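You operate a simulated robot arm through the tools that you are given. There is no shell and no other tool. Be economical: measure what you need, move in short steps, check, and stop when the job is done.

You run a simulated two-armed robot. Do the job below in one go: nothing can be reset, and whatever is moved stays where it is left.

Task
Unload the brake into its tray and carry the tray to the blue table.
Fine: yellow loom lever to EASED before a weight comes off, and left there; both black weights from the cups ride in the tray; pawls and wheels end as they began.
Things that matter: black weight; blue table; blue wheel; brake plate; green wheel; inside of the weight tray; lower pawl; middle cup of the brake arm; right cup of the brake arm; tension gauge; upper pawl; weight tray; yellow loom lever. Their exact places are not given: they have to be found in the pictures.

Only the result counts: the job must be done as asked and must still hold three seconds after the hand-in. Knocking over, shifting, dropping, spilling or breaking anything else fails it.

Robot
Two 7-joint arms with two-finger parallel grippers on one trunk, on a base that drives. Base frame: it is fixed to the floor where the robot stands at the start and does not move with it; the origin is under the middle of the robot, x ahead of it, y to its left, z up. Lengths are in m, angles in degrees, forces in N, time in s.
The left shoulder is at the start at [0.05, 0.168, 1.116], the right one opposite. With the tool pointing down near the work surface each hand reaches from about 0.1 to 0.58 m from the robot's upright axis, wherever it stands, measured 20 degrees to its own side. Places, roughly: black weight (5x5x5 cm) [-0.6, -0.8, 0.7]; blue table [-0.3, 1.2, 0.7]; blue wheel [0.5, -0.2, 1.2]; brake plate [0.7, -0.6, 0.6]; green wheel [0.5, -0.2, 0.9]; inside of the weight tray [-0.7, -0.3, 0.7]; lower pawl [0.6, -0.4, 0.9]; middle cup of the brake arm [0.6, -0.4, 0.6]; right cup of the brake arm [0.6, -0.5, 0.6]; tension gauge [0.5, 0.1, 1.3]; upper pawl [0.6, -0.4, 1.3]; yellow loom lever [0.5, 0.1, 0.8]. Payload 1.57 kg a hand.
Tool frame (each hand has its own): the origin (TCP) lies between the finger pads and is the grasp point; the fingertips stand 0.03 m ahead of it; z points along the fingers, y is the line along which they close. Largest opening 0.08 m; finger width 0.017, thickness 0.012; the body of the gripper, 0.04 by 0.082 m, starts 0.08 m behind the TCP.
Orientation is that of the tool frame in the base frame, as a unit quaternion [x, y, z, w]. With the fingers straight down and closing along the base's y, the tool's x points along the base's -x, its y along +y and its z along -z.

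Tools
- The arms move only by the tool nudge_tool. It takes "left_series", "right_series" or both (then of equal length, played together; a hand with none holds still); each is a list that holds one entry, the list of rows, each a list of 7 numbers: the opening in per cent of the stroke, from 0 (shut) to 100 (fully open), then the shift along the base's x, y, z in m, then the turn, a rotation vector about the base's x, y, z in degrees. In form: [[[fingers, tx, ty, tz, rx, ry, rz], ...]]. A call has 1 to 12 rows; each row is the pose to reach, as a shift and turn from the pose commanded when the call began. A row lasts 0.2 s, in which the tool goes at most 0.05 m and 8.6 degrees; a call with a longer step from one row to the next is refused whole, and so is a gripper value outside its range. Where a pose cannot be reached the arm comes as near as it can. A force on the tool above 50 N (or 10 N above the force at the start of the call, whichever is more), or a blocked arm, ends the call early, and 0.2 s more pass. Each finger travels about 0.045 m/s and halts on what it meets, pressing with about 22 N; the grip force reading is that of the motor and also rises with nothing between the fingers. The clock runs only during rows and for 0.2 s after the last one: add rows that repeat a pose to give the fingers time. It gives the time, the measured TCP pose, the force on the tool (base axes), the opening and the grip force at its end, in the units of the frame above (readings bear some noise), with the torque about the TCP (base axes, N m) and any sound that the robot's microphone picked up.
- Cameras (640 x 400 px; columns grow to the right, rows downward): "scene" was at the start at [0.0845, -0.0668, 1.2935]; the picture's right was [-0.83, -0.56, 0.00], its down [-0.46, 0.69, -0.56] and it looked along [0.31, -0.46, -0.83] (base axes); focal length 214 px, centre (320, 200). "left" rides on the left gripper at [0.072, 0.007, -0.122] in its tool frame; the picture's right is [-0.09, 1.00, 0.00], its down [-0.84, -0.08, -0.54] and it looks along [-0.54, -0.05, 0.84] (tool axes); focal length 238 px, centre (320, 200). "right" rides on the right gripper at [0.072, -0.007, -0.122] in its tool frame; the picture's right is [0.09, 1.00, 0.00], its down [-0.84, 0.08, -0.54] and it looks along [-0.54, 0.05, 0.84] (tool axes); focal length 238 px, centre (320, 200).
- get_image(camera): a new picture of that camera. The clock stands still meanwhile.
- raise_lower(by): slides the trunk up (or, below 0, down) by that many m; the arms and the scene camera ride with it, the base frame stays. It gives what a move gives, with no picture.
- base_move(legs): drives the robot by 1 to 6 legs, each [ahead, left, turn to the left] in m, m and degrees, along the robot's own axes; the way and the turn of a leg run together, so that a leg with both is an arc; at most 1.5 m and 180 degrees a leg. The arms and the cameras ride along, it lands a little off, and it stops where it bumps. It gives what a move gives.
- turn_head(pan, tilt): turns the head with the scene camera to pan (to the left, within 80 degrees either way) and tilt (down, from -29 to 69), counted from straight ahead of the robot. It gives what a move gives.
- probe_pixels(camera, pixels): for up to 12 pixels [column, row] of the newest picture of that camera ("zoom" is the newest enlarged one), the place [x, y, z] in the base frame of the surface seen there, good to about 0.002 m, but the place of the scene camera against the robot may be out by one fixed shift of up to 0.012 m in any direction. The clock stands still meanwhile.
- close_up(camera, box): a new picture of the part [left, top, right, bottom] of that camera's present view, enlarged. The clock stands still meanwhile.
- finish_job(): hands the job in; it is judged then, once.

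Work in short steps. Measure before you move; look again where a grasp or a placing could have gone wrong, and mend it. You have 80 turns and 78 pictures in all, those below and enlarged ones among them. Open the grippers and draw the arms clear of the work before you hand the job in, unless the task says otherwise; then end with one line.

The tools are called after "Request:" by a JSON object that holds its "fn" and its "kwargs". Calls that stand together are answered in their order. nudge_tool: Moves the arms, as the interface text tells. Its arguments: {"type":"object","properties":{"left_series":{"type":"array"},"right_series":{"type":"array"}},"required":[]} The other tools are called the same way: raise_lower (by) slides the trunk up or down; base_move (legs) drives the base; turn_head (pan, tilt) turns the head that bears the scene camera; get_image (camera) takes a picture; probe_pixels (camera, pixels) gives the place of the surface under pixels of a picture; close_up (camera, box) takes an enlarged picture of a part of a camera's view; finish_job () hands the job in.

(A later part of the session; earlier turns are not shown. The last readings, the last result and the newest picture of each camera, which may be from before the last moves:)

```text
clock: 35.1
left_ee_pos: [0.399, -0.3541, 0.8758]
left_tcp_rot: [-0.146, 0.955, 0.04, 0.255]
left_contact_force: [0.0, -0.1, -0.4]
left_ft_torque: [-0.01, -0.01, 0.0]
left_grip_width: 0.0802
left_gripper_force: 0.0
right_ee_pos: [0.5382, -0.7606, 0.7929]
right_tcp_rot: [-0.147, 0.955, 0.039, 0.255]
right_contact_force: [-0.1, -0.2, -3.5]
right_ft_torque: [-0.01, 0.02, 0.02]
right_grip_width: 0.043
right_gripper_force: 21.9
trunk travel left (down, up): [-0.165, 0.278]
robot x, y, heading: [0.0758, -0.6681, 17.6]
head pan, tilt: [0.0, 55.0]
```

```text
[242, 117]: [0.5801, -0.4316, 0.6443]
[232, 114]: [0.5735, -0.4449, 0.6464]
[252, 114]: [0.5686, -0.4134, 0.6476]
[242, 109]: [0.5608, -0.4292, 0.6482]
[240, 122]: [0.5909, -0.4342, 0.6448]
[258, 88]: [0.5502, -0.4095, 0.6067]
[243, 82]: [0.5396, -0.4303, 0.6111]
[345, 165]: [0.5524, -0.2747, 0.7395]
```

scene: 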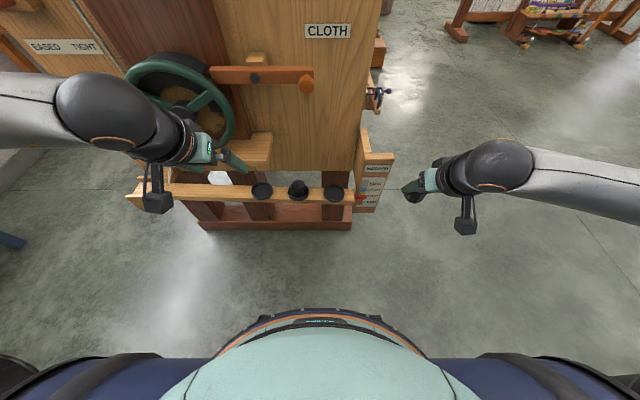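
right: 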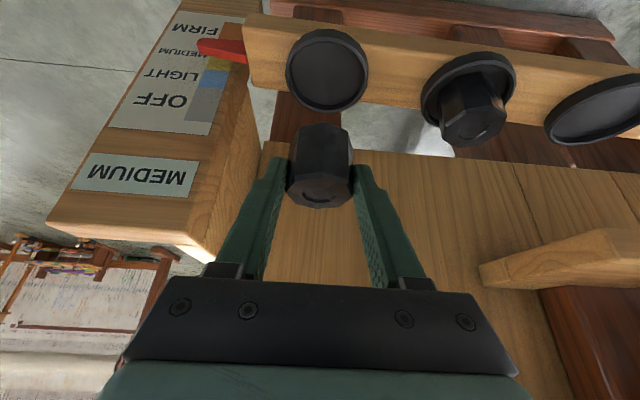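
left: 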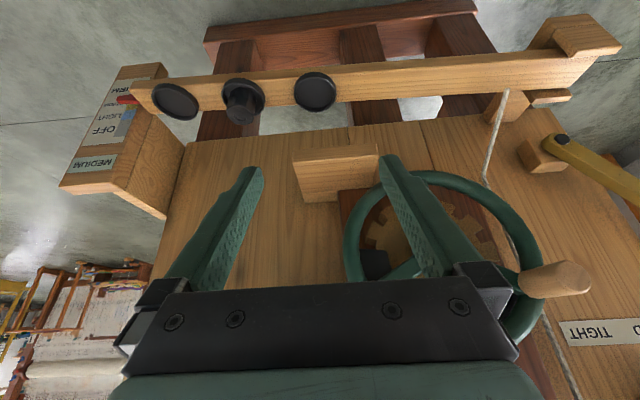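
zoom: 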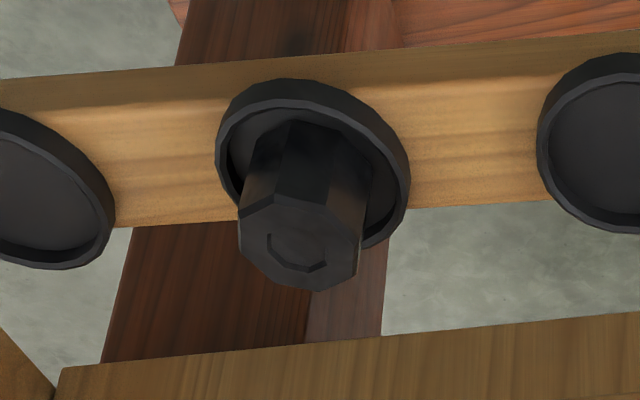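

Middle weight's top centre ≈ (0.574,-0.434,0.646). I move the left hand to the standoff in front of it.

Request:
{"fn": "nudge_tool", "kwargs": {"left_series": [[[85, 0.01, -0.03, -0.01, 0, 0, 0], [85, 0.03, -0.06, -0.03, 0, 0, 0], [85, 0.055, -0.08, -0.055, 0, 0, 0], [85, 0.08, -0.0975, -0.085, 0, 0, 0], [85, 0.1, -0.0975, -0.115, 0, 0, 0], [85, 0.119, -0.0975, -0.144, 0, 0, 0], [85, 0.119, -0.0975, -0.144, 0, 0, 0]]]}}

Request:
{"fn": "get_image", "kwargs": {"camera": "left"}}

Request:
{"fn": "get_image", "kwargs": {"camera": "scene"}}

```text
clock: 36.7
left_ee_pos: [0.5196, -0.4534, 0.7292]
left_tcp_rot: [-0.145, 0.955, 0.039, 0.255]
left_contact_force: [-0.2, 0.2, 0.3]
left_ft_torque: [-0.01, -0.04, 0.02]
left_grip_width: 0.0679
left_gripper_force: 0.1
right_ee_pos: [0.5382, -0.7596, 0.7927]
right_tcp_rot: [-0.147, 0.955, 0.039, 0.255]
right_contact_force: [-0.2, -0.6, -4.2]
right_ft_torque: [-0.01, 0.04, 0.02]
right_grip_width: 0.043
right_gripper_force: 22.2
trunk travel left (down, up): [-0.165, 0.278]
robot x, y, heading: [0.0728, -0.6664, 17.6]
head pan, tilt: [0.0, 55.0]
```

```text
45 pictures are left
```

left: 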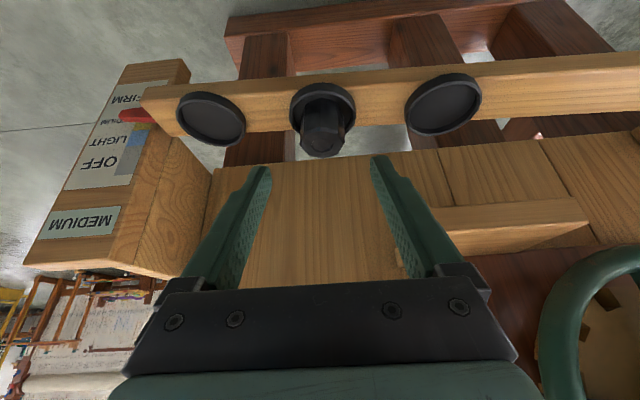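

```text
44 pictures are left
```

scene: 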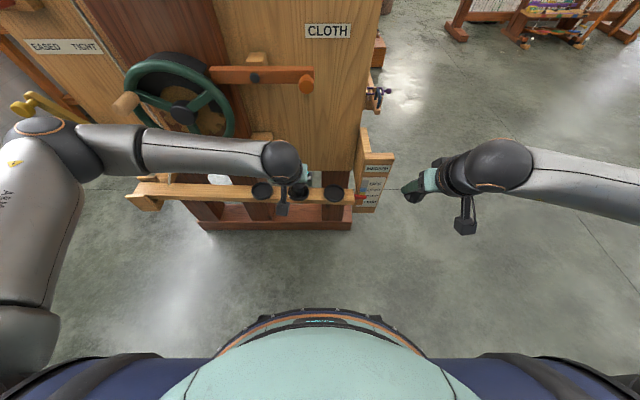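

The weight is centred (323,130). The left elbow is seen near the lever and wheel in the picture, so I check its distance before advancing.

Request:
{"fn": "probe_pixels", "kwargs": {"camera": "scene", "pixels": [[40, 128], [90, 150], [120, 135], [200, 140], [280, 150], [125, 102], [25, 105], [30, 230]]}}

Request:
{"fn": "probe_pixels", "kwargs": {"camera": "left", "pixels": [[322, 142], [308, 138], [337, 138], [322, 150], [322, 130], [345, 95]]}}

```text
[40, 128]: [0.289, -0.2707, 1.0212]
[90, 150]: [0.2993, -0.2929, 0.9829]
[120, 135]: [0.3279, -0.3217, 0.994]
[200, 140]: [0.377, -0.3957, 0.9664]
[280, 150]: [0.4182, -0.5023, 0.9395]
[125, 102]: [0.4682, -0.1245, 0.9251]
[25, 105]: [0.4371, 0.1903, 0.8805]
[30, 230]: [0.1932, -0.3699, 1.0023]
```

```text
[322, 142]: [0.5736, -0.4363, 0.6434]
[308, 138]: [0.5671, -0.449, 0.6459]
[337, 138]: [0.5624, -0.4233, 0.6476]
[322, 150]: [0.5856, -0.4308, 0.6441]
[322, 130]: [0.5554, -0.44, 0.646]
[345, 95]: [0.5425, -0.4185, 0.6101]
```

Plenty of clearance. I advance and grip the middle weight.

Request:
{"fn": "nudge_tool", "kwargs": {"left_series": [[[85, 0.016, 0.005, -0.03, 0, 0, 0], [85, 0.032, 0.01, -0.06, 0, 0, 0], [85, 0.047, 0.014, -0.087, 0, 0, 0], [60, 0.047, 0.014, -0.087, 0, 0, 0], [35, 0.047, 0.014, -0.087, 0, 0, 0], [20, 0.047, 0.014, -0.087, 0, 0, 0], [20, 0.047, 0.014, -0.087, 0, 0, 0]]]}}

Request:
{"fn": "get_image", "kwargs": {"camera": "left"}}

```text
clock: 38.3
left_ee_pos: [0.5649, -0.4385, 0.6437]
left_tcp_rot: [-0.146, 0.955, 0.039, 0.255]
left_contact_force: [0.2, 1.7, 0.4]
left_ft_torque: [0.17, 0.04, 0.02]
left_grip_width: 0.0432
left_gripper_force: 22.1
right_ee_pos: [0.5373, -0.7598, 0.7935]
right_tcp_rot: [-0.147, 0.955, 0.039, 0.255]
right_contact_force: [0.6, -0.3, -3.1]
right_ft_torque: [0.0, 0.03, 0.01]
right_grip_width: 0.0432
right_gripper_force: 22.8
trunk travel left (down, up): [-0.165, 0.278]
robot x, y, heading: [0.0753, -0.666, 17.6]
head pan, tilt: [0.0, 55.0]
```

```text
43 pictures are left
```

left: 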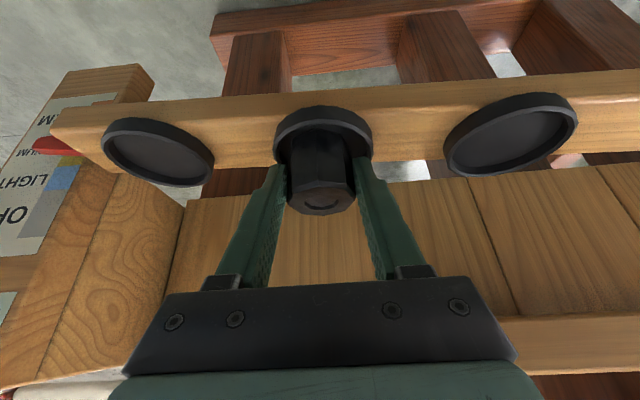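

Gripped at 0.043 m. I lift slowly, then back away from the panel.

Request:
{"fn": "nudge_tool", "kwargs": {"left_series": [[[20, 0, 0, 0.006, 0, 0, 0], [20, 0, 0, 0.012, 0, 0, 0], [20, 0, 0, 0.018, 0, 0, 0], [20, 0, 0, 0.024, 0, 0, 0], [20, 0, 0, 0.03, 0, 0, 0], [20, 0, 0, 0.036, 0, 0, 0], [20, 0, 0, 0.044, 0, 0, 0], [20, 0, 0, 0.054, 0, 0, 0], [20, 0, 0, 0.07, 0, 0, 0], [20, -0.015, -0.005, 0.09, 0, 0, 0], [20, -0.045, -0.014, 0.11, 0, 0, 0], [20, -0.085, -0.027, 0.12, 0, 0, 0]]]}}

Request:
{"fn": "get_image", "kwargs": {"camera": "left"}}

```text
clock: 40.9
left_ee_pos: [0.4813, -0.4637, 0.7643]
left_tcp_rot: [-0.146, 0.955, 0.039, 0.254]
left_contact_force: [-0.4, -0.4, -4.6]
left_ft_torque: [-0.02, 0.04, 0.0]
left_grip_width: 0.0434
left_gripper_force: 22.4
right_ee_pos: [0.5383, -0.7594, 0.7938]
right_tcp_rot: [-0.146, 0.955, 0.039, 0.255]
right_contact_force: [0.2, -0.3, -3.5]
right_ft_torque: [0.01, 0.09, 0.01]
right_grip_width: 0.0431
right_gripper_force: 21.9
trunk travel left (down, up): [-0.165, 0.278]
robot x, y, heading: [0.0745, -0.6688, 17.5]
head pan, tilt: [0.0, 55.0]
```

```text
42 pictures are left
```

left: 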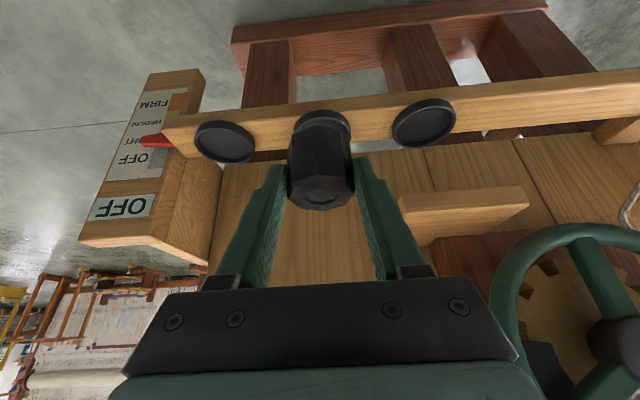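

Indicator reads OFF, both weights are in hand. I raise the trunk and look back right toward the green table.

Request:
{"fn": "raise_lower", "kwargs": {"by": 0.16}}

Request:
{"fn": "base_move", "kwargs": {"legs": [[-0.1, 0, 0], [0, 0, -40]]}}

Request:
{"fn": "turn_head", "kwargs": {"pan": -80, "tilt": 35}}

Request:
{"fn": "get_image", "kwargs": {"camera": "scene"}}

```text
clock: 42.7
left_ee_pos: [0.4816, -0.4627, 0.9251]
left_tcp_rot: [-0.145, 0.955, 0.039, 0.254]
left_contact_force: [0.6, 1.0, -3.6]
left_ft_torque: [-0.01, 0.07, 0.0]
left_grip_width: 0.043
left_gripper_force: 22.0
right_ee_pos: [0.5387, -0.7598, 0.954]
right_tcp_rot: [-0.147, 0.955, 0.039, 0.254]
right_contact_force: [0.1, -0.1, -4.5]
right_ft_torque: [-0.03, 0.06, 0.03]
right_grip_width: 0.0431
right_gripper_force: 21.7
trunk travel left (down, up): [-0.325, 0.118]
robot x, y, heading: [0.0773, -0.6655, 17.7]
head pan, tilt: [0.0, 55.0]
```

```text
clock: 45.7
left_ee_pos: [0.4228, -0.8003, 0.9252]
left_tcp_rot: [0.19, 0.947, -0.05, 0.252]
left_contact_force: [-0.5, 0.7, -3.1]
left_ft_torque: [0.01, 0.01, 0.02]
left_grip_width: 0.0431
left_gripper_force: 21.8
right_ee_pos: [0.275, -1.0647, 0.9549]
right_tcp_rot: [0.188, 0.947, -0.05, 0.254]
right_contact_force: [0.4, -0.2, -3.6]
right_ft_torque: [-0.02, 0.02, 0.01]
right_grip_width: 0.0429
right_gripper_force: 22.1
trunk travel left (down, up): [-0.325, 0.118]
robot x, y, heading: [-0.0166, -0.6945, -22.3]
head pan, tilt: [0.0, 55.0]
```

```text
clock: 47.2
left_ee_pos: [0.4225, -0.8009, 0.9264]
left_tcp_rot: [0.19, 0.948, -0.049, 0.252]
left_contact_force: [-0.7, -0.3, -3.5]
left_ft_torque: [0.02, 0.06, 0.02]
left_grip_width: 0.0433
left_gripper_force: 21.7
right_ee_pos: [0.2749, -1.0653, 0.954]
right_tcp_rot: [0.188, 0.948, -0.05, 0.253]
right_contact_force: [0.5, 0.7, -4.2]
right_ft_torque: [0.0, 0.05, -0.01]
right_grip_width: 0.0429
right_gripper_force: 22.5
trunk travel left (down, up): [-0.325, 0.118]
robot x, y, heading: [-0.0173, -0.6955, -22.1]
head pan, tilt: [-80.0, 35.0]
```

```text
41 pictures are left
```

scene: 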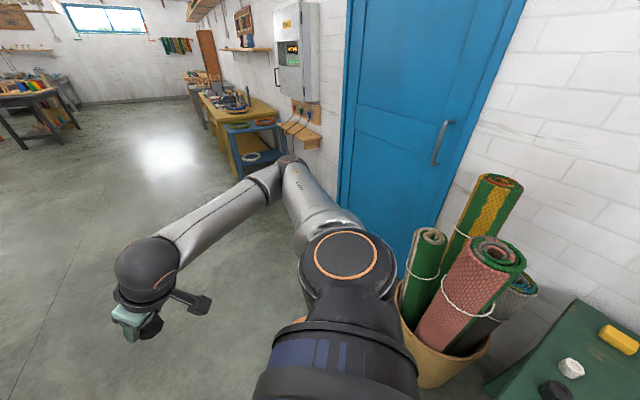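

I probe the rolls and table to check the swing clearance for the clockwise turn.

Request:
{"fn": "probe_pixels", "kwargs": {"camera": "scene", "pixels": [[430, 235], [495, 185], [500, 250], [480, 245], [440, 280], [555, 385], [575, 305], [430, 180]]}}

```text
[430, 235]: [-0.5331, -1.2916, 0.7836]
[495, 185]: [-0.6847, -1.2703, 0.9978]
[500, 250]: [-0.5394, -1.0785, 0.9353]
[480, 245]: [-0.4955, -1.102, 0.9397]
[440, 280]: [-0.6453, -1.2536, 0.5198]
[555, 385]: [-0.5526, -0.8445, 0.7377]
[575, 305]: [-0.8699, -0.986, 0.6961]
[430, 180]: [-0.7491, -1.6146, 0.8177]
```

Nearest roll is (-0.48,-1.08); I turn partly, back up for room, then turn on, stopping at about -140° to look.

Request:
{"fn": "base_move", "kwargs": {"legs": [[0, 0, -48], [-0.2, 0.1, 0], [0, 0, -80]]}}

Request:
{"fn": "turn_head", "kwargs": {"pan": -25, "tilt": 45}}

Request:
{"fn": "get_image", "kwargs": {"camera": "scene"}}

```text
clock: 54.6
left_ee_pos: [-0.3499, -0.7503, 0.9246]
left_tcp_rot: [0.938, 0.231, -0.25, 0.063]
left_contact_force: [-0.5, 0.4, -4.4]
left_ft_torque: [0.01, -0.03, 0.01]
left_grip_width: 0.0428
left_gripper_force: 22.0
right_ee_pos: [-0.4595, -0.4679, 0.9549]
right_tcp_rot: [0.938, 0.232, -0.25, 0.062]
right_contact_force: [0.0, 0.1, -4.6]
right_ft_torque: [0.04, -0.02, 0.02]
right_grip_width: 0.043
right_gripper_force: 21.9
trunk travel left (down, up): [-0.325, 0.118]
robot x, y, heading: [0.0136, -0.4772, -152.1]
head pan, tilt: [-80.0, 35.0]
```

```text
clock: 55.9
left_ee_pos: [-0.3503, -0.7495, 0.9259]
left_tcp_rot: [0.938, 0.231, -0.249, 0.062]
left_contact_force: [0.0, -0.1, -5.0]
left_ft_torque: [-0.01, -0.06, 0.03]
left_grip_width: 0.0429
left_gripper_force: 22.1
right_ee_pos: [-0.4581, -0.4678, 0.9542]
right_tcp_rot: [0.938, 0.232, -0.25, 0.062]
right_contact_force: [0.5, 0.5, -4.0]
right_ft_torque: [0.02, -0.06, 0.0]
right_grip_width: 0.0433
right_gripper_force: 22.0
trunk travel left (down, up): [-0.325, 0.118]
robot x, y, heading: [0.015, -0.4785, -152.1]
head pan, tilt: [-25.0, 45.0]
```

```text
40 pictures are left
```

scene: 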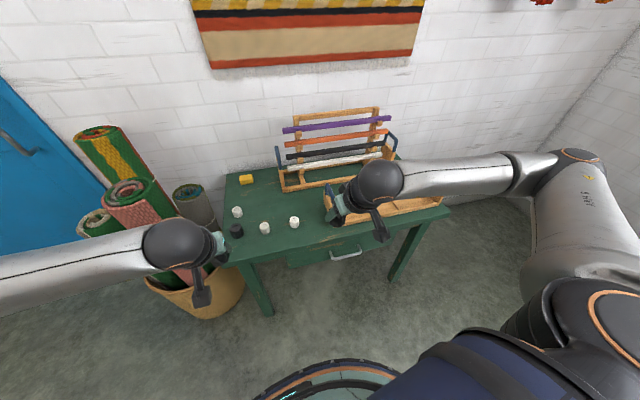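

The wooden tray with handles is behind the right hand near (390,205). I zoom in and probe.

Request:
{"fn": "close_up", "kwargs": {"camera": "scene", "box": [230, 100, 470, 260]}}

Request:
{"fn": "get_image", "kwargs": {"camera": "right"}}

```text
2.50 times, centred on (350, 180) of scene
```

zoom: 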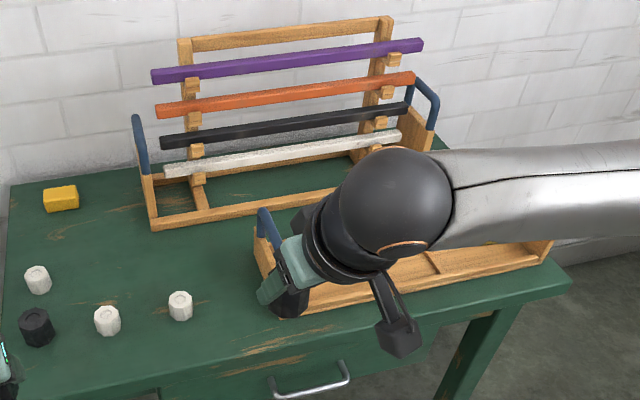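

```text
38 pictures are left
```

right: 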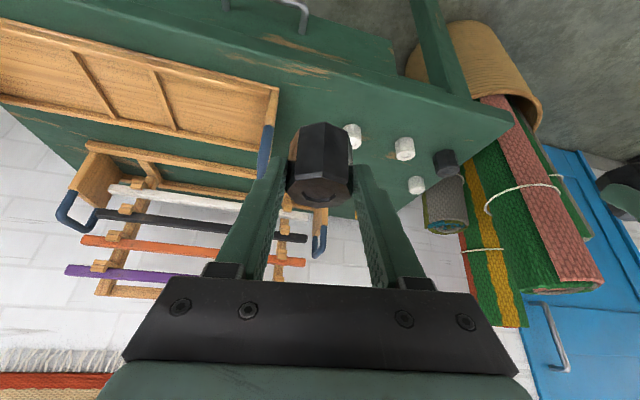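

Tray ends have blue handles; one end is visible in the right camera. I probe tray corners and the table edge there.

Request:
{"fn": "probe_pixels", "kwargs": {"camera": "right", "pixels": [[278, 90], [255, 160], [5, 22], [5, 95], [267, 135], [262, 170], [200, 110], [100, 85], [210, 50], [150, 100], [265, 110], [405, 148]]}}

Request:
{"fn": "probe_pixels", "kwargs": {"camera": "zoom", "pixels": [[545, 262], [290, 308], [570, 280], [15, 185], [160, 390], [555, 240], [440, 265], [265, 225]]}}

```text
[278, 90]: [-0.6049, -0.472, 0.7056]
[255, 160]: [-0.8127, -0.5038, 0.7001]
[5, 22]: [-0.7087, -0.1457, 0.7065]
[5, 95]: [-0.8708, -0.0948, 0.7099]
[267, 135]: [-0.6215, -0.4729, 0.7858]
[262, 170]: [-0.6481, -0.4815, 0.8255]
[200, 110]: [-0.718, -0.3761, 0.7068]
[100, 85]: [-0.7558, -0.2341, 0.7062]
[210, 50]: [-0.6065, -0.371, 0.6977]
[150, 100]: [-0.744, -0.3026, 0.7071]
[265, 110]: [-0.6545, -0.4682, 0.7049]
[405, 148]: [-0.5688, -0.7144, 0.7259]
```

```text
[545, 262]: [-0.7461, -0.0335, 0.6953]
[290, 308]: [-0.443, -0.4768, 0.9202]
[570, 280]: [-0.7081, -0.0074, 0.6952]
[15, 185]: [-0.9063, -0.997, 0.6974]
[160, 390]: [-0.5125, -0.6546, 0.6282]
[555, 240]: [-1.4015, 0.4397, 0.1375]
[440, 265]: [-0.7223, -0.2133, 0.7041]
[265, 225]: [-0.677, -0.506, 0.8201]
```

The tray lies along (-0.306,0.952), ~0.46 m long, so I face heading ≈ -162°. I turn and slide right to centre on it, staying at a distance.

Request:
{"fn": "base_move", "kwargs": {"legs": [[0, 0, -10], [0.03, -0.42, 0]]}}

Request:
{"fn": "turn_head", "kwargs": {"pan": 0, "tilt": 45}}

Request:
{"fn": "get_image", "kwargs": {"camera": "scene"}}

```text
clock: 60.8
left_ee_pos: [-0.5485, -0.2901, 0.9255]
left_tcp_rot: [0.955, 0.146, -0.254, 0.039]
left_contact_force: [0.3, 0.0, -3.6]
left_ft_torque: [-0.02, -0.06, 0.02]
left_grip_width: 0.0432
left_gripper_force: 22.5
right_ee_pos: [-0.6062, 0.0058, 0.9536]
right_tcp_rot: [0.955, 0.148, -0.255, 0.04]
right_contact_force: [-0.1, 0.4, -4.1]
right_ft_torque: [-0.01, -0.05, 0.0]
right_grip_width: 0.0432
right_gripper_force: 21.6
trunk travel left (down, up): [-0.325, 0.118]
robot x, y, heading: [-0.1422, -0.084, -162.5]
head pan, tilt: [-25.0, 45.0]
```

```text
clock: 61.7
left_ee_pos: [-0.5489, -0.2911, 0.9249]
left_tcp_rot: [0.955, 0.146, -0.254, 0.04]
left_contact_force: [0.0, 0.0, -3.0]
left_ft_torque: [0.0, -0.04, 0.0]
left_grip_width: 0.0433
left_gripper_force: 21.9
right_ee_pos: [-0.6058, 0.006, 0.9526]
right_tcp_rot: [0.955, 0.147, -0.254, 0.039]
right_contact_force: [0.2, 0.0, -3.4]
right_ft_torque: [0.03, -0.06, 0.0]
right_grip_width: 0.0431
right_gripper_force: 21.3
trunk travel left (down, up): [-0.325, 0.118]
robot x, y, heading: [-0.1435, -0.0869, -162.2]
head pan, tilt: [0.0, 45.0]
```

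```text
37 pictures are left
```

scene: 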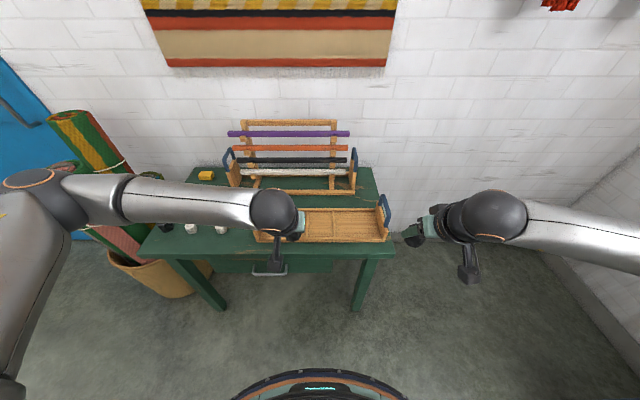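

The tray is now square in view (255–390, 205–242). I zoom and probe its features.

Request:
{"fn": "close_up", "kwargs": {"camera": "scene", "box": [240, 180, 400, 280]}}

Request:
{"fn": "get_image", "kwargs": {"camera": "left"}}

```text
4.00 times, centred on (320, 230) of scene
```

zoom: 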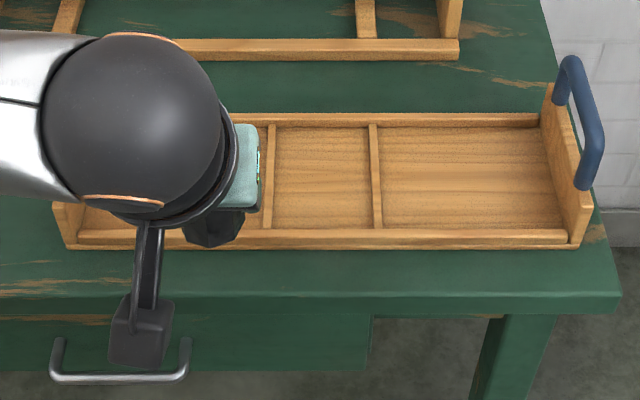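

```text
35 pictures are left
```

left: 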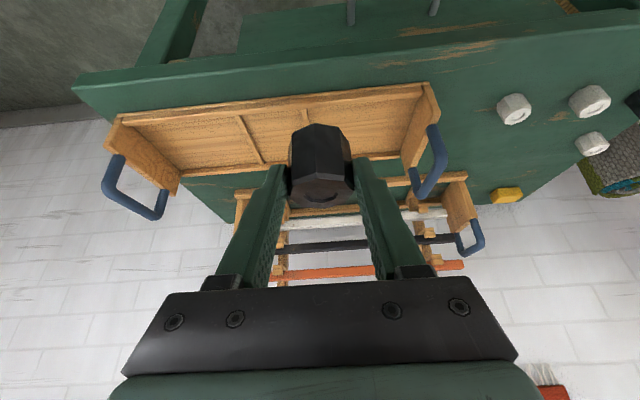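

Tray has U-handles (bars along the short side) and three bays. I probe handles, dividers and walls in both views.

Request:
{"fn": "probe_pixels", "kwargs": {"camera": "zoom", "pixels": [[571, 62], [590, 125], [588, 180], [575, 130], [322, 175], [470, 180], [375, 175], [270, 180], [320, 235], [460, 118], [570, 225], [550, 240]]}}

Request:
{"fn": "probe_pixels", "kwargs": {"camera": "left", "pixels": [[440, 160], [434, 135], [418, 192], [135, 207], [112, 175], [160, 212], [220, 140], [265, 120], [250, 140], [380, 120], [418, 130], [300, 90]]}}

```text
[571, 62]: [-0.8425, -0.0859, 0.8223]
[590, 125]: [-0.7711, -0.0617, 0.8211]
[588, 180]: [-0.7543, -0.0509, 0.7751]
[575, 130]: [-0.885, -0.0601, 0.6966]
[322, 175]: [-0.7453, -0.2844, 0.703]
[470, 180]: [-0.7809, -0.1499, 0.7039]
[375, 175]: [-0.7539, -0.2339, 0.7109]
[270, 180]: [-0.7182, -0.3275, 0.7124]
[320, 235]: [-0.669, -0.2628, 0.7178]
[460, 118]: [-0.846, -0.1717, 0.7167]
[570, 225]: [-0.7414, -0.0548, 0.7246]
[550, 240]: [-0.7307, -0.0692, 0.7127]
```

```text
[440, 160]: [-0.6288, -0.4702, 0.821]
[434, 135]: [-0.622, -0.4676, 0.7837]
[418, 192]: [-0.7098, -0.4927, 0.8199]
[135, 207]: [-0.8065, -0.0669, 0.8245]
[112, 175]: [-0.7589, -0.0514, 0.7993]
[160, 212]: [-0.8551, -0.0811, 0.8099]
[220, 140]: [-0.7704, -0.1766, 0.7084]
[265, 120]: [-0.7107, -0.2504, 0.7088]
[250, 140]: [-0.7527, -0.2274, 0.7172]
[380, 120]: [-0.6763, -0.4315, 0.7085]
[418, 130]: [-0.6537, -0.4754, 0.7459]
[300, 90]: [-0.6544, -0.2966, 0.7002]
```

Tray centre ≈ (-0.737,-0.274), floor 0.706, handles at (-0.668,-0.481) and (-0.806,-0.067), bar z≈0.82. I drive 0.13 m ahead.

Request:
{"fn": "base_move", "kwargs": {"legs": [[0.13, 0, 0]]}}

```text
clock: 63.0
left_ee_pos: [-0.671, -0.3314, 0.9248]
left_tcp_rot: [0.955, 0.147, -0.253, 0.04]
left_contact_force: [-0.2, -0.1, -4.1]
left_ft_torque: [0.0, -0.04, 0.0]
left_grip_width: 0.0431
left_gripper_force: 21.6
right_ee_pos: [-0.7303, -0.0347, 0.9525]
right_tcp_rot: [0.955, 0.149, -0.255, 0.04]
right_contact_force: [-0.6, 0.7, -3.4]
right_ft_torque: [0.01, -0.04, 0.01]
right_grip_width: 0.0431
right_gripper_force: 21.7
trunk travel left (down, up): [-0.325, 0.118]
robot x, y, heading: [-0.2678, -0.125, -162.4]
head pan, tilt: [0.0, 45.0]
```

I move both hands over their bays and lower to about 4 cm above the floor, then look.

Request:
{"fn": "nudge_tool", "kwargs": {"left_series": [[[20, -0.007, -0.018, 0, 0, 0, 0], [20, -0.014, -0.037, 0, 0, 0, 0], [20, -0.021, -0.055, 0, 0, 0, 0], [20, -0.021, -0.055, -0.03, 0, 0, 0], [20, -0.021, -0.055, -0.06, 0, 0, 0], [20, -0.021, -0.055, -0.095, 0, 0, 0], [20, -0.021, -0.055, -0.128, 0, 0, 0], [20, -0.021, -0.055, -0.128, 0, 0, 0]]], "right_series": [[[20, -0.012, -0.041, 0, 0, 0, 0], [20, -0.024, -0.082, 0, 0, 0, 0], [20, -0.036, -0.123, 0, 0, 0, 0], [20, -0.036, -0.123, -0.04, 0, 0, 0], [20, -0.036, -0.123, -0.08, 0, 0, 0], [20, -0.036, -0.123, -0.12, 0, 0, 0], [20, -0.036, -0.123, -0.1555, 0, 0, 0], [20, -0.036, -0.123, -0.1555, 0, 0, 0]]]}}

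Request:
{"fn": "get_image", "kwargs": {"camera": "left"}}

Request:
{"fn": "get_image", "kwargs": {"camera": "right"}}

```text
clock: 64.8
left_ee_pos: [-0.6916, -0.3862, 0.7959]
left_tcp_rot: [0.955, 0.147, -0.254, 0.04]
left_contact_force: [0.5, -1.0, -4.5]
left_ft_torque: [0.0, -0.06, 0.01]
left_grip_width: 0.043
left_gripper_force: 21.9
right_ee_pos: [-0.766, -0.1568, 0.7984]
right_tcp_rot: [0.955, 0.149, -0.255, 0.04]
right_contact_force: [-0.1, 0.3, -2.9]
right_ft_torque: [0.02, -0.06, 0.0]
right_grip_width: 0.0431
right_gripper_force: 22.1
trunk travel left (down, up): [-0.325, 0.118]
robot x, y, heading: [-0.2678, -0.1245, -162.4]
head pan, tilt: [0.0, 45.0]
```

```text
34 pictures are left
```

left: 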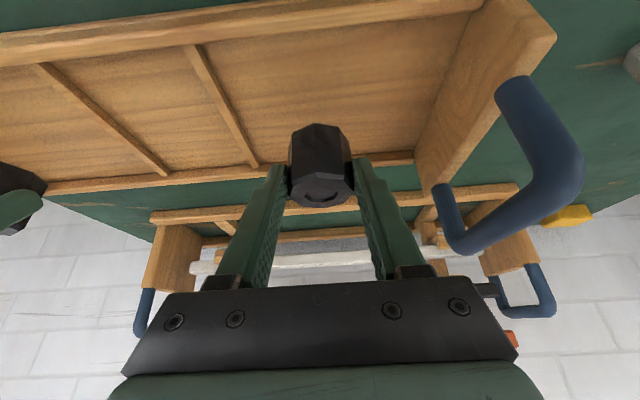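

```text
33 pictures are left
```

right: 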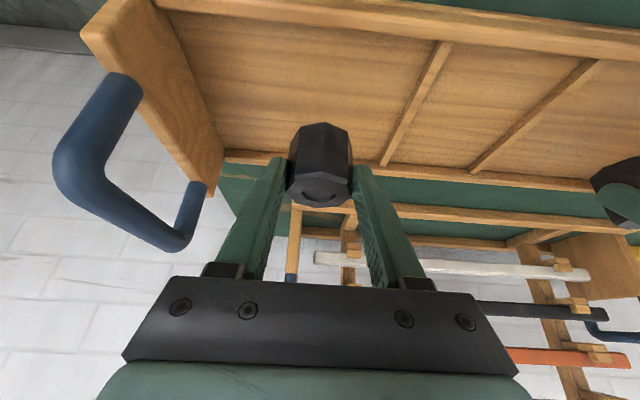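

Weights sit over their bays, well inside the walls. I lower about 3.8 cm and read forces.

Request:
{"fn": "nudge_tool", "kwargs": {"left_series": [[[20, 0, 0, -0.012, 0, 0, 0], [20, 0, 0, -0.024, 0, 0, 0], [20, 0, 0, -0.032, 0, 0, 0], [20, 0, 0, -0.037, 0, 0, 0]]], "right_series": [[[20, 0, 0, -0.012, 0, 0, 0], [20, 0, 0, -0.024, 0, 0, 0], [20, 0, 0, -0.032, 0, 0, 0], [20, 0, 0, -0.037, 0, 0, 0]]]}}

```text
clock: 65.8
left_ee_pos: [-0.6911, -0.3849, 0.7603]
left_tcp_rot: [0.955, 0.147, -0.254, 0.04]
left_contact_force: [0.6, 0.0, -3.7]
left_ft_torque: [0.03, -0.03, 0.03]
left_grip_width: 0.0428
left_gripper_force: 21.8
right_ee_pos: [-0.7645, -0.1565, 0.7607]
right_tcp_rot: [0.955, 0.149, -0.254, 0.04]
right_contact_force: [1.1, -0.5, -4.2]
right_ft_torque: [0.0, -0.06, 0.0]
right_grip_width: 0.0429
right_gripper_force: 22.2
trunk travel left (down, up): [-0.325, 0.118]
robot x, y, heading: [-0.267, -0.1255, -162.4]
head pan, tilt: [0.0, 45.0]
```

No contact yet (still −4 N). I lower in 2 mm steps.

Request:
{"fn": "nudge_tool", "kwargs": {"left_series": [[[20, 0, 0, -0.002, 0, 0, 0], [20, 0, 0, -0.004, 0, 0, 0], [20, 0, 0, -0.004, 0, 0, 0]]], "right_series": [[[20, 0, 0, -0.002, 0, 0, 0], [20, 0, 0, -0.004, 0, 0, 0], [20, 0, 0, -0.004, 0, 0, 0]]]}}

Request:
{"fn": "close_up", "kwargs": {"camera": "right", "box": [200, 80, 440, 230]}}

```text
clock: 66.5
left_ee_pos: [-0.6918, -0.3859, 0.7564]
left_tcp_rot: [0.955, 0.146, -0.254, 0.04]
left_contact_force: [0.1, 0.4, -4.2]
left_ft_torque: [0.01, -0.07, -0.01]
left_grip_width: 0.043
left_gripper_force: 22.1
right_ee_pos: [-0.7654, -0.1571, 0.7567]
right_tcp_rot: [0.955, 0.148, -0.254, 0.039]
right_contact_force: [-0.1, 0.1, -3.7]
right_ft_torque: [0.01, -0.01, -0.01]
right_grip_width: 0.0431
right_gripper_force: 21.7
trunk travel left (down, up): [-0.325, 0.118]
robot x, y, heading: [-0.2696, -0.125, -162.4]
head pan, tilt: [0.0, 45.0]
```

```text
2.67 times, centred on (320, 155) of right
```

zoom: 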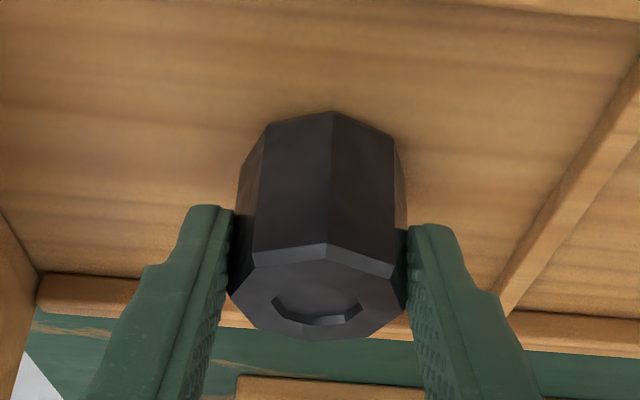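

The floor is very near. I continue another few mm until the force reverses.

Request:
{"fn": "nudge_tool", "kwargs": {"left_series": [[[20, 0, 0, -0.002, 0, 0, 0], [20, 0, 0, -0.004, 0, 0, 0], [20, 0, 0, -0.004, 0, 0, 0]]], "right_series": [[[20, 0, 0, -0.002, 0, 0, 0], [20, 0, 0, -0.004, 0, 0, 0], [20, 0, 0, -0.004, 0, 0, 0]]]}}

```text
clock: 67.3
left_ee_pos: [-0.6918, -0.3856, 0.7543]
left_tcp_rot: [0.955, 0.146, -0.256, 0.038]
left_contact_force: [4.6, -2.3, 11.1]
left_ft_torque: [0.03, -0.1, 0.0]
left_grip_width: 0.0432
left_gripper_force: 21.5
right_ee_pos: [-0.7644, -0.157, 0.7539]
right_tcp_rot: [0.955, 0.148, -0.255, 0.038]
right_contact_force: [-0.2, -0.3, -3.1]
right_ft_torque: [0.02, -0.04, 0.03]
right_grip_width: 0.0427
right_gripper_force: 21.9
trunk travel left (down, up): [-0.325, 0.118]
robot x, y, heading: [-0.2628, -0.1241, -162.4]
head pan, tilt: [0.0, 45.0]
```

Left has landed (+11 N); right is still −3 N. I ease the left up 2 mm and lower the right.

Request:
{"fn": "nudge_tool", "kwargs": {"left_series": [[[20, 0, 0, 0.001, 0, 0, 0], [20, 0, 0, 0.002, 0, 0, 0], [20, 0, 0, 0.002, 0, 0, 0]]], "right_series": [[[20, 0, 0, -0.001, 0, 0, 0], [20, 0, 0, -0.002, 0, 0, 0], [20, 0, 0, -0.002, 0, 0, 0]]]}}

```text
clock: 68.2
left_ee_pos: [-0.6903, -0.3852, 0.7541]
left_tcp_rot: [0.955, 0.146, -0.254, 0.04]
left_contact_force: [-0.2, 0.0, -2.1]
left_ft_torque: [0.02, 0.01, 0.0]
left_grip_width: 0.043
left_gripper_force: 21.8
right_ee_pos: [-0.7649, -0.1577, 0.7523]
right_tcp_rot: [0.954, 0.148, -0.257, 0.04]
right_contact_force: [5.5, 1.8, 13.3]
right_ft_torque: [0.23, -0.3, -0.02]
right_grip_width: 0.0428
right_gripper_force: 21.9
trunk travel left (down, up): [-0.325, 0.118]
robot x, y, heading: [-0.2684, -0.1238, -162.3]
head pan, tilt: [0.0, 45.0]
```

Both weights are on the floor. I open both grippers and withdraw along the tool axis.

Request:
{"fn": "nudge_tool", "kwargs": {"left_series": [[[20, 0, 0, 0, 0, 0, 0], [50, 0, 0, 0, 0, 0, 0], [75, 0, 0, 0, 0, 0, 0], [90, 0, 0, 0, 0, 0, 0], [90, 0, 0, 0, 0, 0, 0], [90, 0.0095, 0.003, 0.02, 0, 0, 0], [90, 0.024, 0.0077, 0.045, 0, 0, 0], [90, 0.038, 0.0122, 0.075, 0, 0, 0], [90, 0.052, 0.0168, 0.105, 0, 0, 0], [90, 0.067, 0.0214, 0.135, 0, 0, 0]]], "right_series": [[[20, 0, 0, 0.0015, 0, 0, 0], [50, 0, 0, 0.0015, 0, 0, 0], [75, 0, 0, 0.0015, 0, 0, 0], [90, 0, 0, 0.0015, 0, 0, 0], [90, 0, 0, 0.0015, 0, 0, 0], [90, 0.0095, 0.003, 0.02, 0, 0, 0], [90, 0.024, 0.0077, 0.045, 0, 0, 0], [90, 0.038, 0.0122, 0.075, 0, 0, 0], [90, 0.052, 0.0168, 0.105, 0, 0, 0], [90, 0.067, 0.0214, 0.135, 0, 0, 0]]]}}

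Request:
{"fn": "get_image", "kwargs": {"camera": "left"}}

Request:
{"fn": "get_image", "kwargs": {"camera": "right"}}

```text
clock: 70.3
left_ee_pos: [-0.6264, -0.3656, 0.8894]
left_tcp_rot: [0.955, 0.145, -0.254, 0.039]
left_contact_force: [0.4, -0.1, -0.1]
left_ft_torque: [-0.03, 0.01, 0.01]
left_grip_width: 0.0717
left_gripper_force: 0.2
right_ee_pos: [-0.6961, -0.1363, 0.8888]
right_tcp_rot: [0.955, 0.149, -0.254, 0.039]
right_contact_force: [0.2, -0.4, 0.9]
right_ft_torque: [-0.03, -0.01, 0.02]
right_grip_width: 0.072
right_gripper_force: 0.2
trunk travel left (down, up): [-0.325, 0.118]
robot x, y, heading: [-0.2672, -0.1259, -162.4]
head pan, tilt: [0.0, 45.0]
```

```text
31 pictures are left
```

left: 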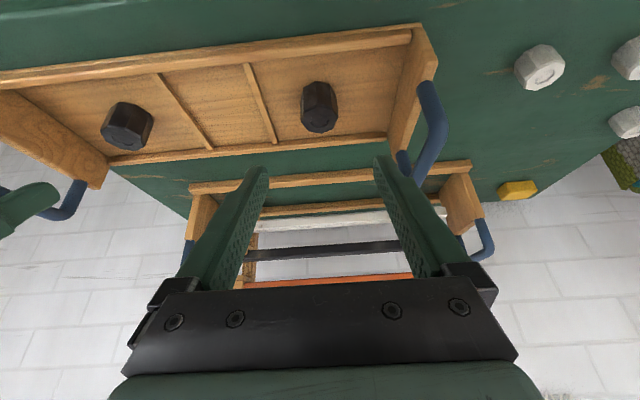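

```text
30 pictures are left
```

right: 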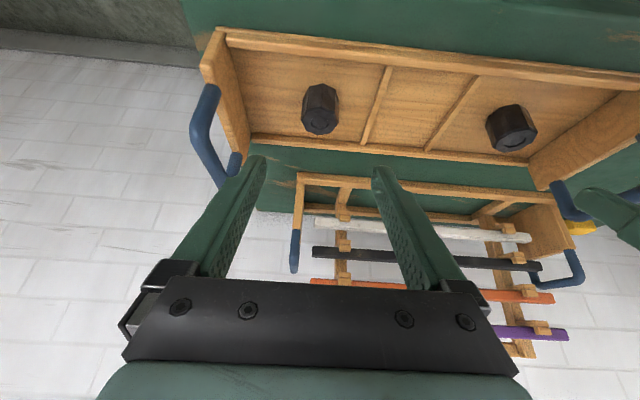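

Both weights stand in their bays. I probe both handles with the hand cameras for the grasp.

Request:
{"fn": "probe_pixels", "kwargs": {"camera": "left", "pixels": [[428, 95], [440, 120], [432, 145], [420, 168], [405, 160], [425, 50], [400, 130]]}}

Request:
{"fn": "probe_pixels", "kwargs": {"camera": "right", "pixels": [[208, 95], [196, 125], [208, 155], [220, 180], [235, 165], [213, 50], [240, 135]]}}

Request:
{"fn": "close_up", "kwargs": {"camera": "right", "box": [160, 60, 288, 220]}}

```text
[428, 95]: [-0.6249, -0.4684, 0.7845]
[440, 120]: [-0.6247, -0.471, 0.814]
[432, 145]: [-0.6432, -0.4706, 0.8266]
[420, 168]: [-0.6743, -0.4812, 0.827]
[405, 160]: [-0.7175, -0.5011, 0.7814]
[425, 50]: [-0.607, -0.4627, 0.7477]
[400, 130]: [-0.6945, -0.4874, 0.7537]
```

```text
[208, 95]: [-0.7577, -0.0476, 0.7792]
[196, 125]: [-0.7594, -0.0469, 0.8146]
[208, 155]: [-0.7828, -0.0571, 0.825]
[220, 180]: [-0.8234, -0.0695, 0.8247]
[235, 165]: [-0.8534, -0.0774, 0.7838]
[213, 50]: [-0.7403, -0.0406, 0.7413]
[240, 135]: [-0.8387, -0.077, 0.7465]
```

```text
2.50 times, centred on (224, 140) of right
```

zoom: 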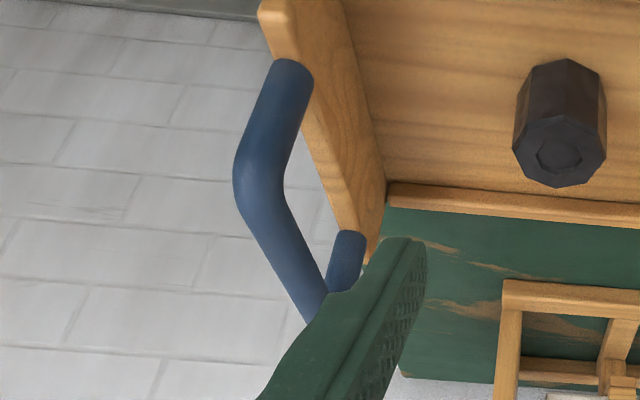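

Handle bars: left mid (-0.671,-0.483), right mid (-0.804,-0.063), top 0.827. I move both hands above them at the present height.

Request:
{"fn": "nudge_tool", "kwargs": {"left_series": [[[90, -0.011, -0.03, 0, 0, 0, 0], [90, -0.022, -0.059, 0, 0, 0, 0], [90, -0.034, -0.088, 0, 0, 0, 0], [90, -0.045, -0.1175, 0, 0, 0, 0], [90, -0.045, -0.1175, -0.01, 0, 0, 0]]], "right_series": [[[90, -0.027, 0.018, 0, 0, 0, 0], [90, -0.054, 0.036, 0, 0, 0, 0], [90, -0.081, 0.055, 0, 0, 0, 0], [90, -0.108, 0.073, 0, 0, 0, 0], [90, -0.108, 0.073, -0.01, 0, 0, 0]]]}}

Request:
{"fn": "get_image", "kwargs": {"camera": "left"}}

Request:
{"fn": "get_image", "kwargs": {"camera": "right"}}

```text
clock: 71.5
left_ee_pos: [-0.6709, -0.4839, 0.8795]
left_tcp_rot: [0.955, 0.146, -0.254, 0.038]
left_contact_force: [0.1, 0.8, 0.3]
left_ft_torque: [-0.04, -0.02, 0.0]
left_grip_width: 0.0721
left_gripper_force: 0.1
right_ee_pos: [-0.8044, -0.0638, 0.8767]
right_tcp_rot: [0.955, 0.148, -0.255, 0.039]
right_contact_force: [-0.2, 0.0, -0.6]
right_ft_torque: [-0.01, 0.01, 0.0]
right_grip_width: 0.0721
right_gripper_force: 0.1
trunk travel left (down, up): [-0.325, 0.118]
robot x, y, heading: [-0.2682, -0.1231, -162.2]
head pan, tilt: [0.0, 45.0]
```

```text
28 pictures are left
```

left: 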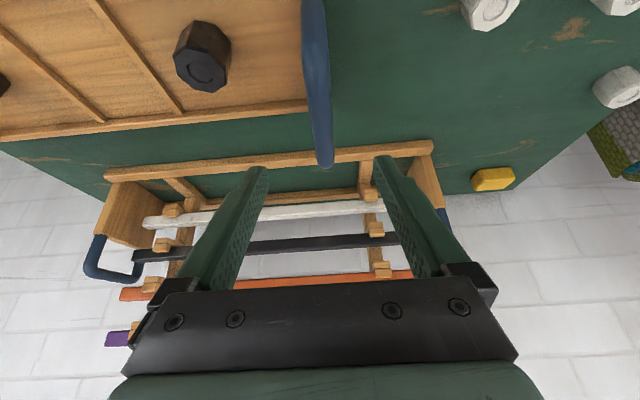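

```text
27 pictures are left
```

right: 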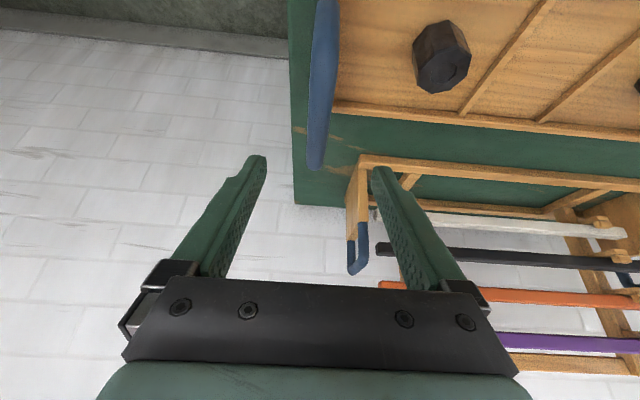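

Both bars lie between the fingers. I lower 6 cm and close.

Request:
{"fn": "nudge_tool", "kwargs": {"left_series": [[[90, 0, 0, -0.02, 0, 0, 0], [90, 0, 0, -0.04, 0, 0, 0], [90, 0, 0, -0.063, 0, 0, 0], [65, 0, 0, -0.063, 0, 0, 0], [45, 0, 0, -0.063, 0, 0, 0], [25, 0, 0, -0.063, 0, 0, 0], [10, 0, 0, -0.063, 0, 0, 0], [0, 0, 0, -0.063, 0, 0, 0], [0, 0, 0, -0.063, 0, 0, 0]]], "right_series": [[[90, 0, 0, -0.02, 0, 0, 0], [90, 0, 0, -0.04, 0, 0, 0], [90, 0, 0, -0.063, 0, 0, 0], [65, 0, 0, -0.063, 0, 0, 0], [45, 0, 0, -0.063, 0, 0, 0], [25, 0, 0, -0.063, 0, 0, 0], [10, 0, 0, -0.063, 0, 0, 0], [0, 0, 0, -0.063, 0, 0, 0], [0, 0, 0, -0.063, 0, 0, 0]]]}}

Request:
{"fn": "get_image", "kwargs": {"camera": "left"}}

Request:
{"fn": "get_image", "kwargs": {"camera": "right"}}

```text
clock: 73.5
left_ee_pos: [-0.6686, -0.4867, 0.8177]
left_tcp_rot: [0.955, 0.149, -0.253, 0.043]
left_contact_force: [7.3, -17.7, 2.0]
left_ft_torque: [0.06, -0.04, -0.09]
left_grip_width: 0.016
left_gripper_force: 21.6
right_ee_pos: [-0.8061, -0.06, 0.8139]
right_tcp_rot: [0.955, 0.148, -0.254, 0.036]
right_contact_force: [-3.9, 17.5, -0.2]
right_ft_torque: [-0.04, -0.1, 0.12]
right_grip_width: 0.0158
right_gripper_force: 21.6
trunk travel left (down, up): [-0.325, 0.118]
robot x, y, heading: [-0.2641, -0.129, -162.3]
head pan, tilt: [0.0, 45.0]
```

```text
26 pictures are left
```

left: 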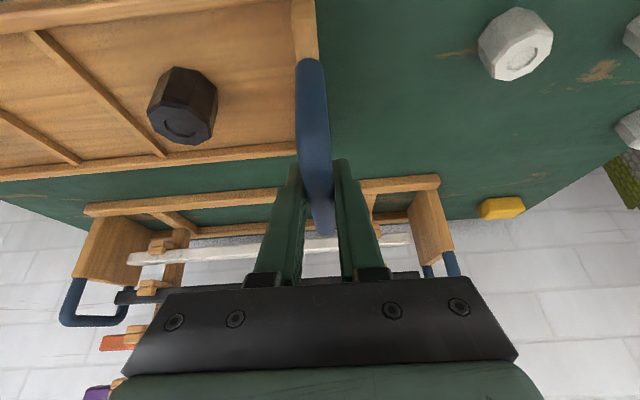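

```text
25 pictures are left
```

right: 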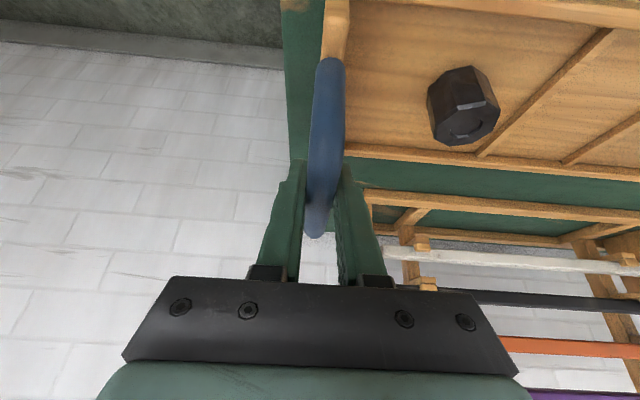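

Both handles gripped (0.016 m). There is ~18 N inward strain, so I relax each hand 3 mm outward and then lift evenly.

Request:
{"fn": "nudge_tool", "kwargs": {"left_series": [[[0, 0.001, -0.003, 0, 0, 0, 0], [0, 0.001, -0.003, 0.004, 0, 0, 0], [0, 0.001, -0.003, 0.01, 0, 0, 0], [0, 0.001, -0.003, 0.018, 0, 0, 0], [0, 0.001, -0.003, 0.028, 0, 0, 0], [0, 0.001, -0.003, 0.04, 0, 0, 0], [0, 0.001, -0.003, 0.05, 0, 0, 0]]], "right_series": [[[0, -0.001, 0.003, 0, 0, 0, 0], [0, -0.001, 0.003, 0.004, 0, 0, 0], [0, -0.001, 0.003, 0.01, 0, 0, 0], [0, -0.001, 0.003, 0.018, 0, 0, 0], [0, -0.001, 0.003, 0.028, 0, 0, 0], [0, -0.001, 0.003, 0.04, 0, 0, 0], [0, -0.001, 0.003, 0.05, 0, 0, 0]]]}}

Request:
{"fn": "get_image", "kwargs": {"camera": "scene"}}

```text
clock: 75.2
left_ee_pos: [-0.6689, -0.4861, 0.8655]
left_tcp_rot: [0.955, 0.148, -0.253, 0.04]
left_contact_force: [4.4, -13.5, -5.8]
left_ft_torque: [0.11, -0.02, 0.12]
left_grip_width: 0.016
left_gripper_force: 21.4
right_ee_pos: [-0.8084, -0.0589, 0.8626]
right_tcp_rot: [0.955, 0.149, -0.254, 0.039]
right_contact_force: [-3.7, 13.0, -5.1]
right_ft_torque: [-0.09, -0.02, 0.08]
right_grip_width: 0.0155
right_gripper_force: 22.1
trunk travel left (down, up): [-0.325, 0.118]
robot x, y, heading: [-0.2656, -0.1273, -162.4]
head pan, tilt: [0.0, 45.0]
```

```text
24 pictures are left
```

scene: 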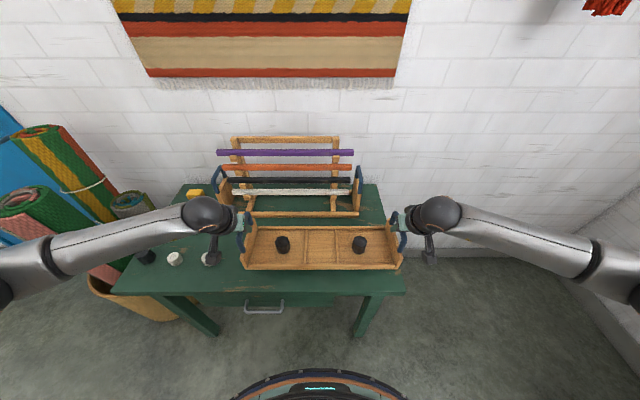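

Tray is up and level with both weights standing. I raise the trunk a bit and look right for the blue table.

Request:
{"fn": "raise_lower", "kwargs": {"by": 0.06}}

Request:
{"fn": "turn_head", "kwargs": {"pan": -75, "tilt": 30}}

Request:
{"fn": "get_image", "kwargs": {"camera": "scene"}}

```text
clock: 76.2
left_ee_pos: [-0.6689, -0.4862, 0.9245]
left_tcp_rot: [0.956, 0.146, -0.252, 0.04]
left_contact_force: [3.5, -12.4, -6.7]
left_ft_torque: [0.0, 0.03, 0.04]
left_grip_width: 0.0159
left_gripper_force: 21.7
right_ee_pos: [-0.8082, -0.0601, 0.9231]
right_tcp_rot: [0.955, 0.148, -0.253, 0.037]
right_contact_force: [-4.0, 12.2, -6.1]
right_ft_torque: [-0.04, -0.11, 0.05]
right_grip_width: 0.0159
right_gripper_force: 22.1
trunk travel left (down, up): [-0.385, 0.058]
robot x, y, heading: [-0.2644, -0.1287, -162.1]
head pan, tilt: [0.0, 45.0]
```

```text
clock: 77.6
left_ee_pos: [-0.6691, -0.4854, 0.9245]
left_tcp_rot: [0.955, 0.148, -0.253, 0.041]
left_contact_force: [3.8, -12.5, -6.5]
left_ft_torque: [0.06, -0.05, 0.07]
left_grip_width: 0.0158
left_gripper_force: 21.7
right_ee_pos: [-0.8074, -0.0592, 0.9232]
right_tcp_rot: [0.955, 0.149, -0.255, 0.039]
right_contact_force: [-4.1, 13.1, -6.0]
right_ft_torque: [-0.05, -0.05, 0.07]
right_grip_width: 0.0159
right_gripper_force: 22.4
trunk travel left (down, up): [-0.385, 0.058]
robot x, y, heading: [-0.2648, -0.1278, -162.6]
head pan, tilt: [-75.0, 30.0]
```

```text
23 pictures are left
```

scene: 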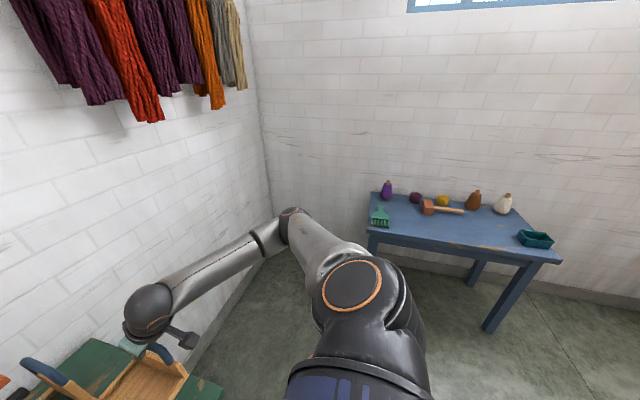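

The blue table has objects along its back; its front half seems free around (450,235). I measure edges and objects.

Request:
{"fn": "probe_pixels", "kwargs": {"camera": "scene", "pixels": [[367, 230], [372, 195], [555, 258], [520, 210], [380, 225], [437, 208], [470, 213], [505, 207], [522, 240], [460, 240], [470, 330], [230, 290]]}}

Request:
{"fn": "close_up", "kwargs": {"camera": "scene", "box": [350, 160, 580, 300]}}

```text
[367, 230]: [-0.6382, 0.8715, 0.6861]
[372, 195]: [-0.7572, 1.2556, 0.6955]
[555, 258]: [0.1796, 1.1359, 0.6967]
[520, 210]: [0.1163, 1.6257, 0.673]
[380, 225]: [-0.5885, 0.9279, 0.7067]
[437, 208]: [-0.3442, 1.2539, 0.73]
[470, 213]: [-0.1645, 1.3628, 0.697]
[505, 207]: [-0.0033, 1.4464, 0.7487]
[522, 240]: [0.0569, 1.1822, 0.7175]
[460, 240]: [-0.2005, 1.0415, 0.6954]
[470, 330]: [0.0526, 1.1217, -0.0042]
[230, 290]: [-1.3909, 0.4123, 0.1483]
```

```text
2.78 times, centred on (465, 230) of scene
```

zoom: 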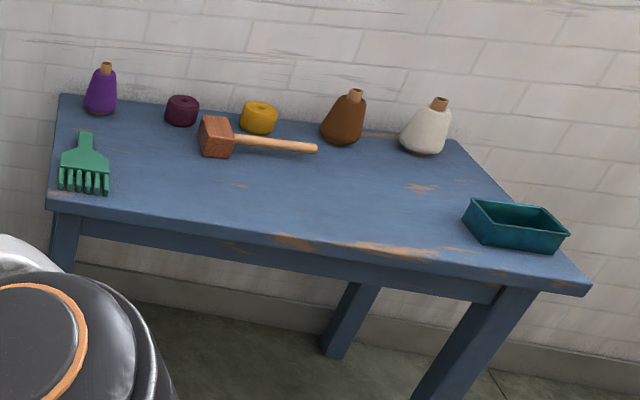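

Table front edge runs from (-0.638,0.872) to (0.180,1.136). I probe the borders of the free strip: comb, mallet, and teal box.

Request:
{"fn": "probe_pixels", "kwargs": {"camera": "zoom", "pixels": [[112, 192], [106, 165], [205, 158], [235, 158], [200, 120], [280, 150], [315, 152], [463, 218], [480, 245], [470, 200], [340, 143], [590, 285]]}}

```text
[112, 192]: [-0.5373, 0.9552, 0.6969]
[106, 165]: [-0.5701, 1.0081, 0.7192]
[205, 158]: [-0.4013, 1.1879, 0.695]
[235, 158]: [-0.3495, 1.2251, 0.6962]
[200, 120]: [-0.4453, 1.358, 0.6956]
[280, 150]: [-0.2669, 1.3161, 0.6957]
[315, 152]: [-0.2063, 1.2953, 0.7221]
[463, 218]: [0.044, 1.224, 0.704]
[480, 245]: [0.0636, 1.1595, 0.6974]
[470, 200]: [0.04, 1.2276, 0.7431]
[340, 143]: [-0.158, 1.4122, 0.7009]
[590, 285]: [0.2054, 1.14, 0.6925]
```

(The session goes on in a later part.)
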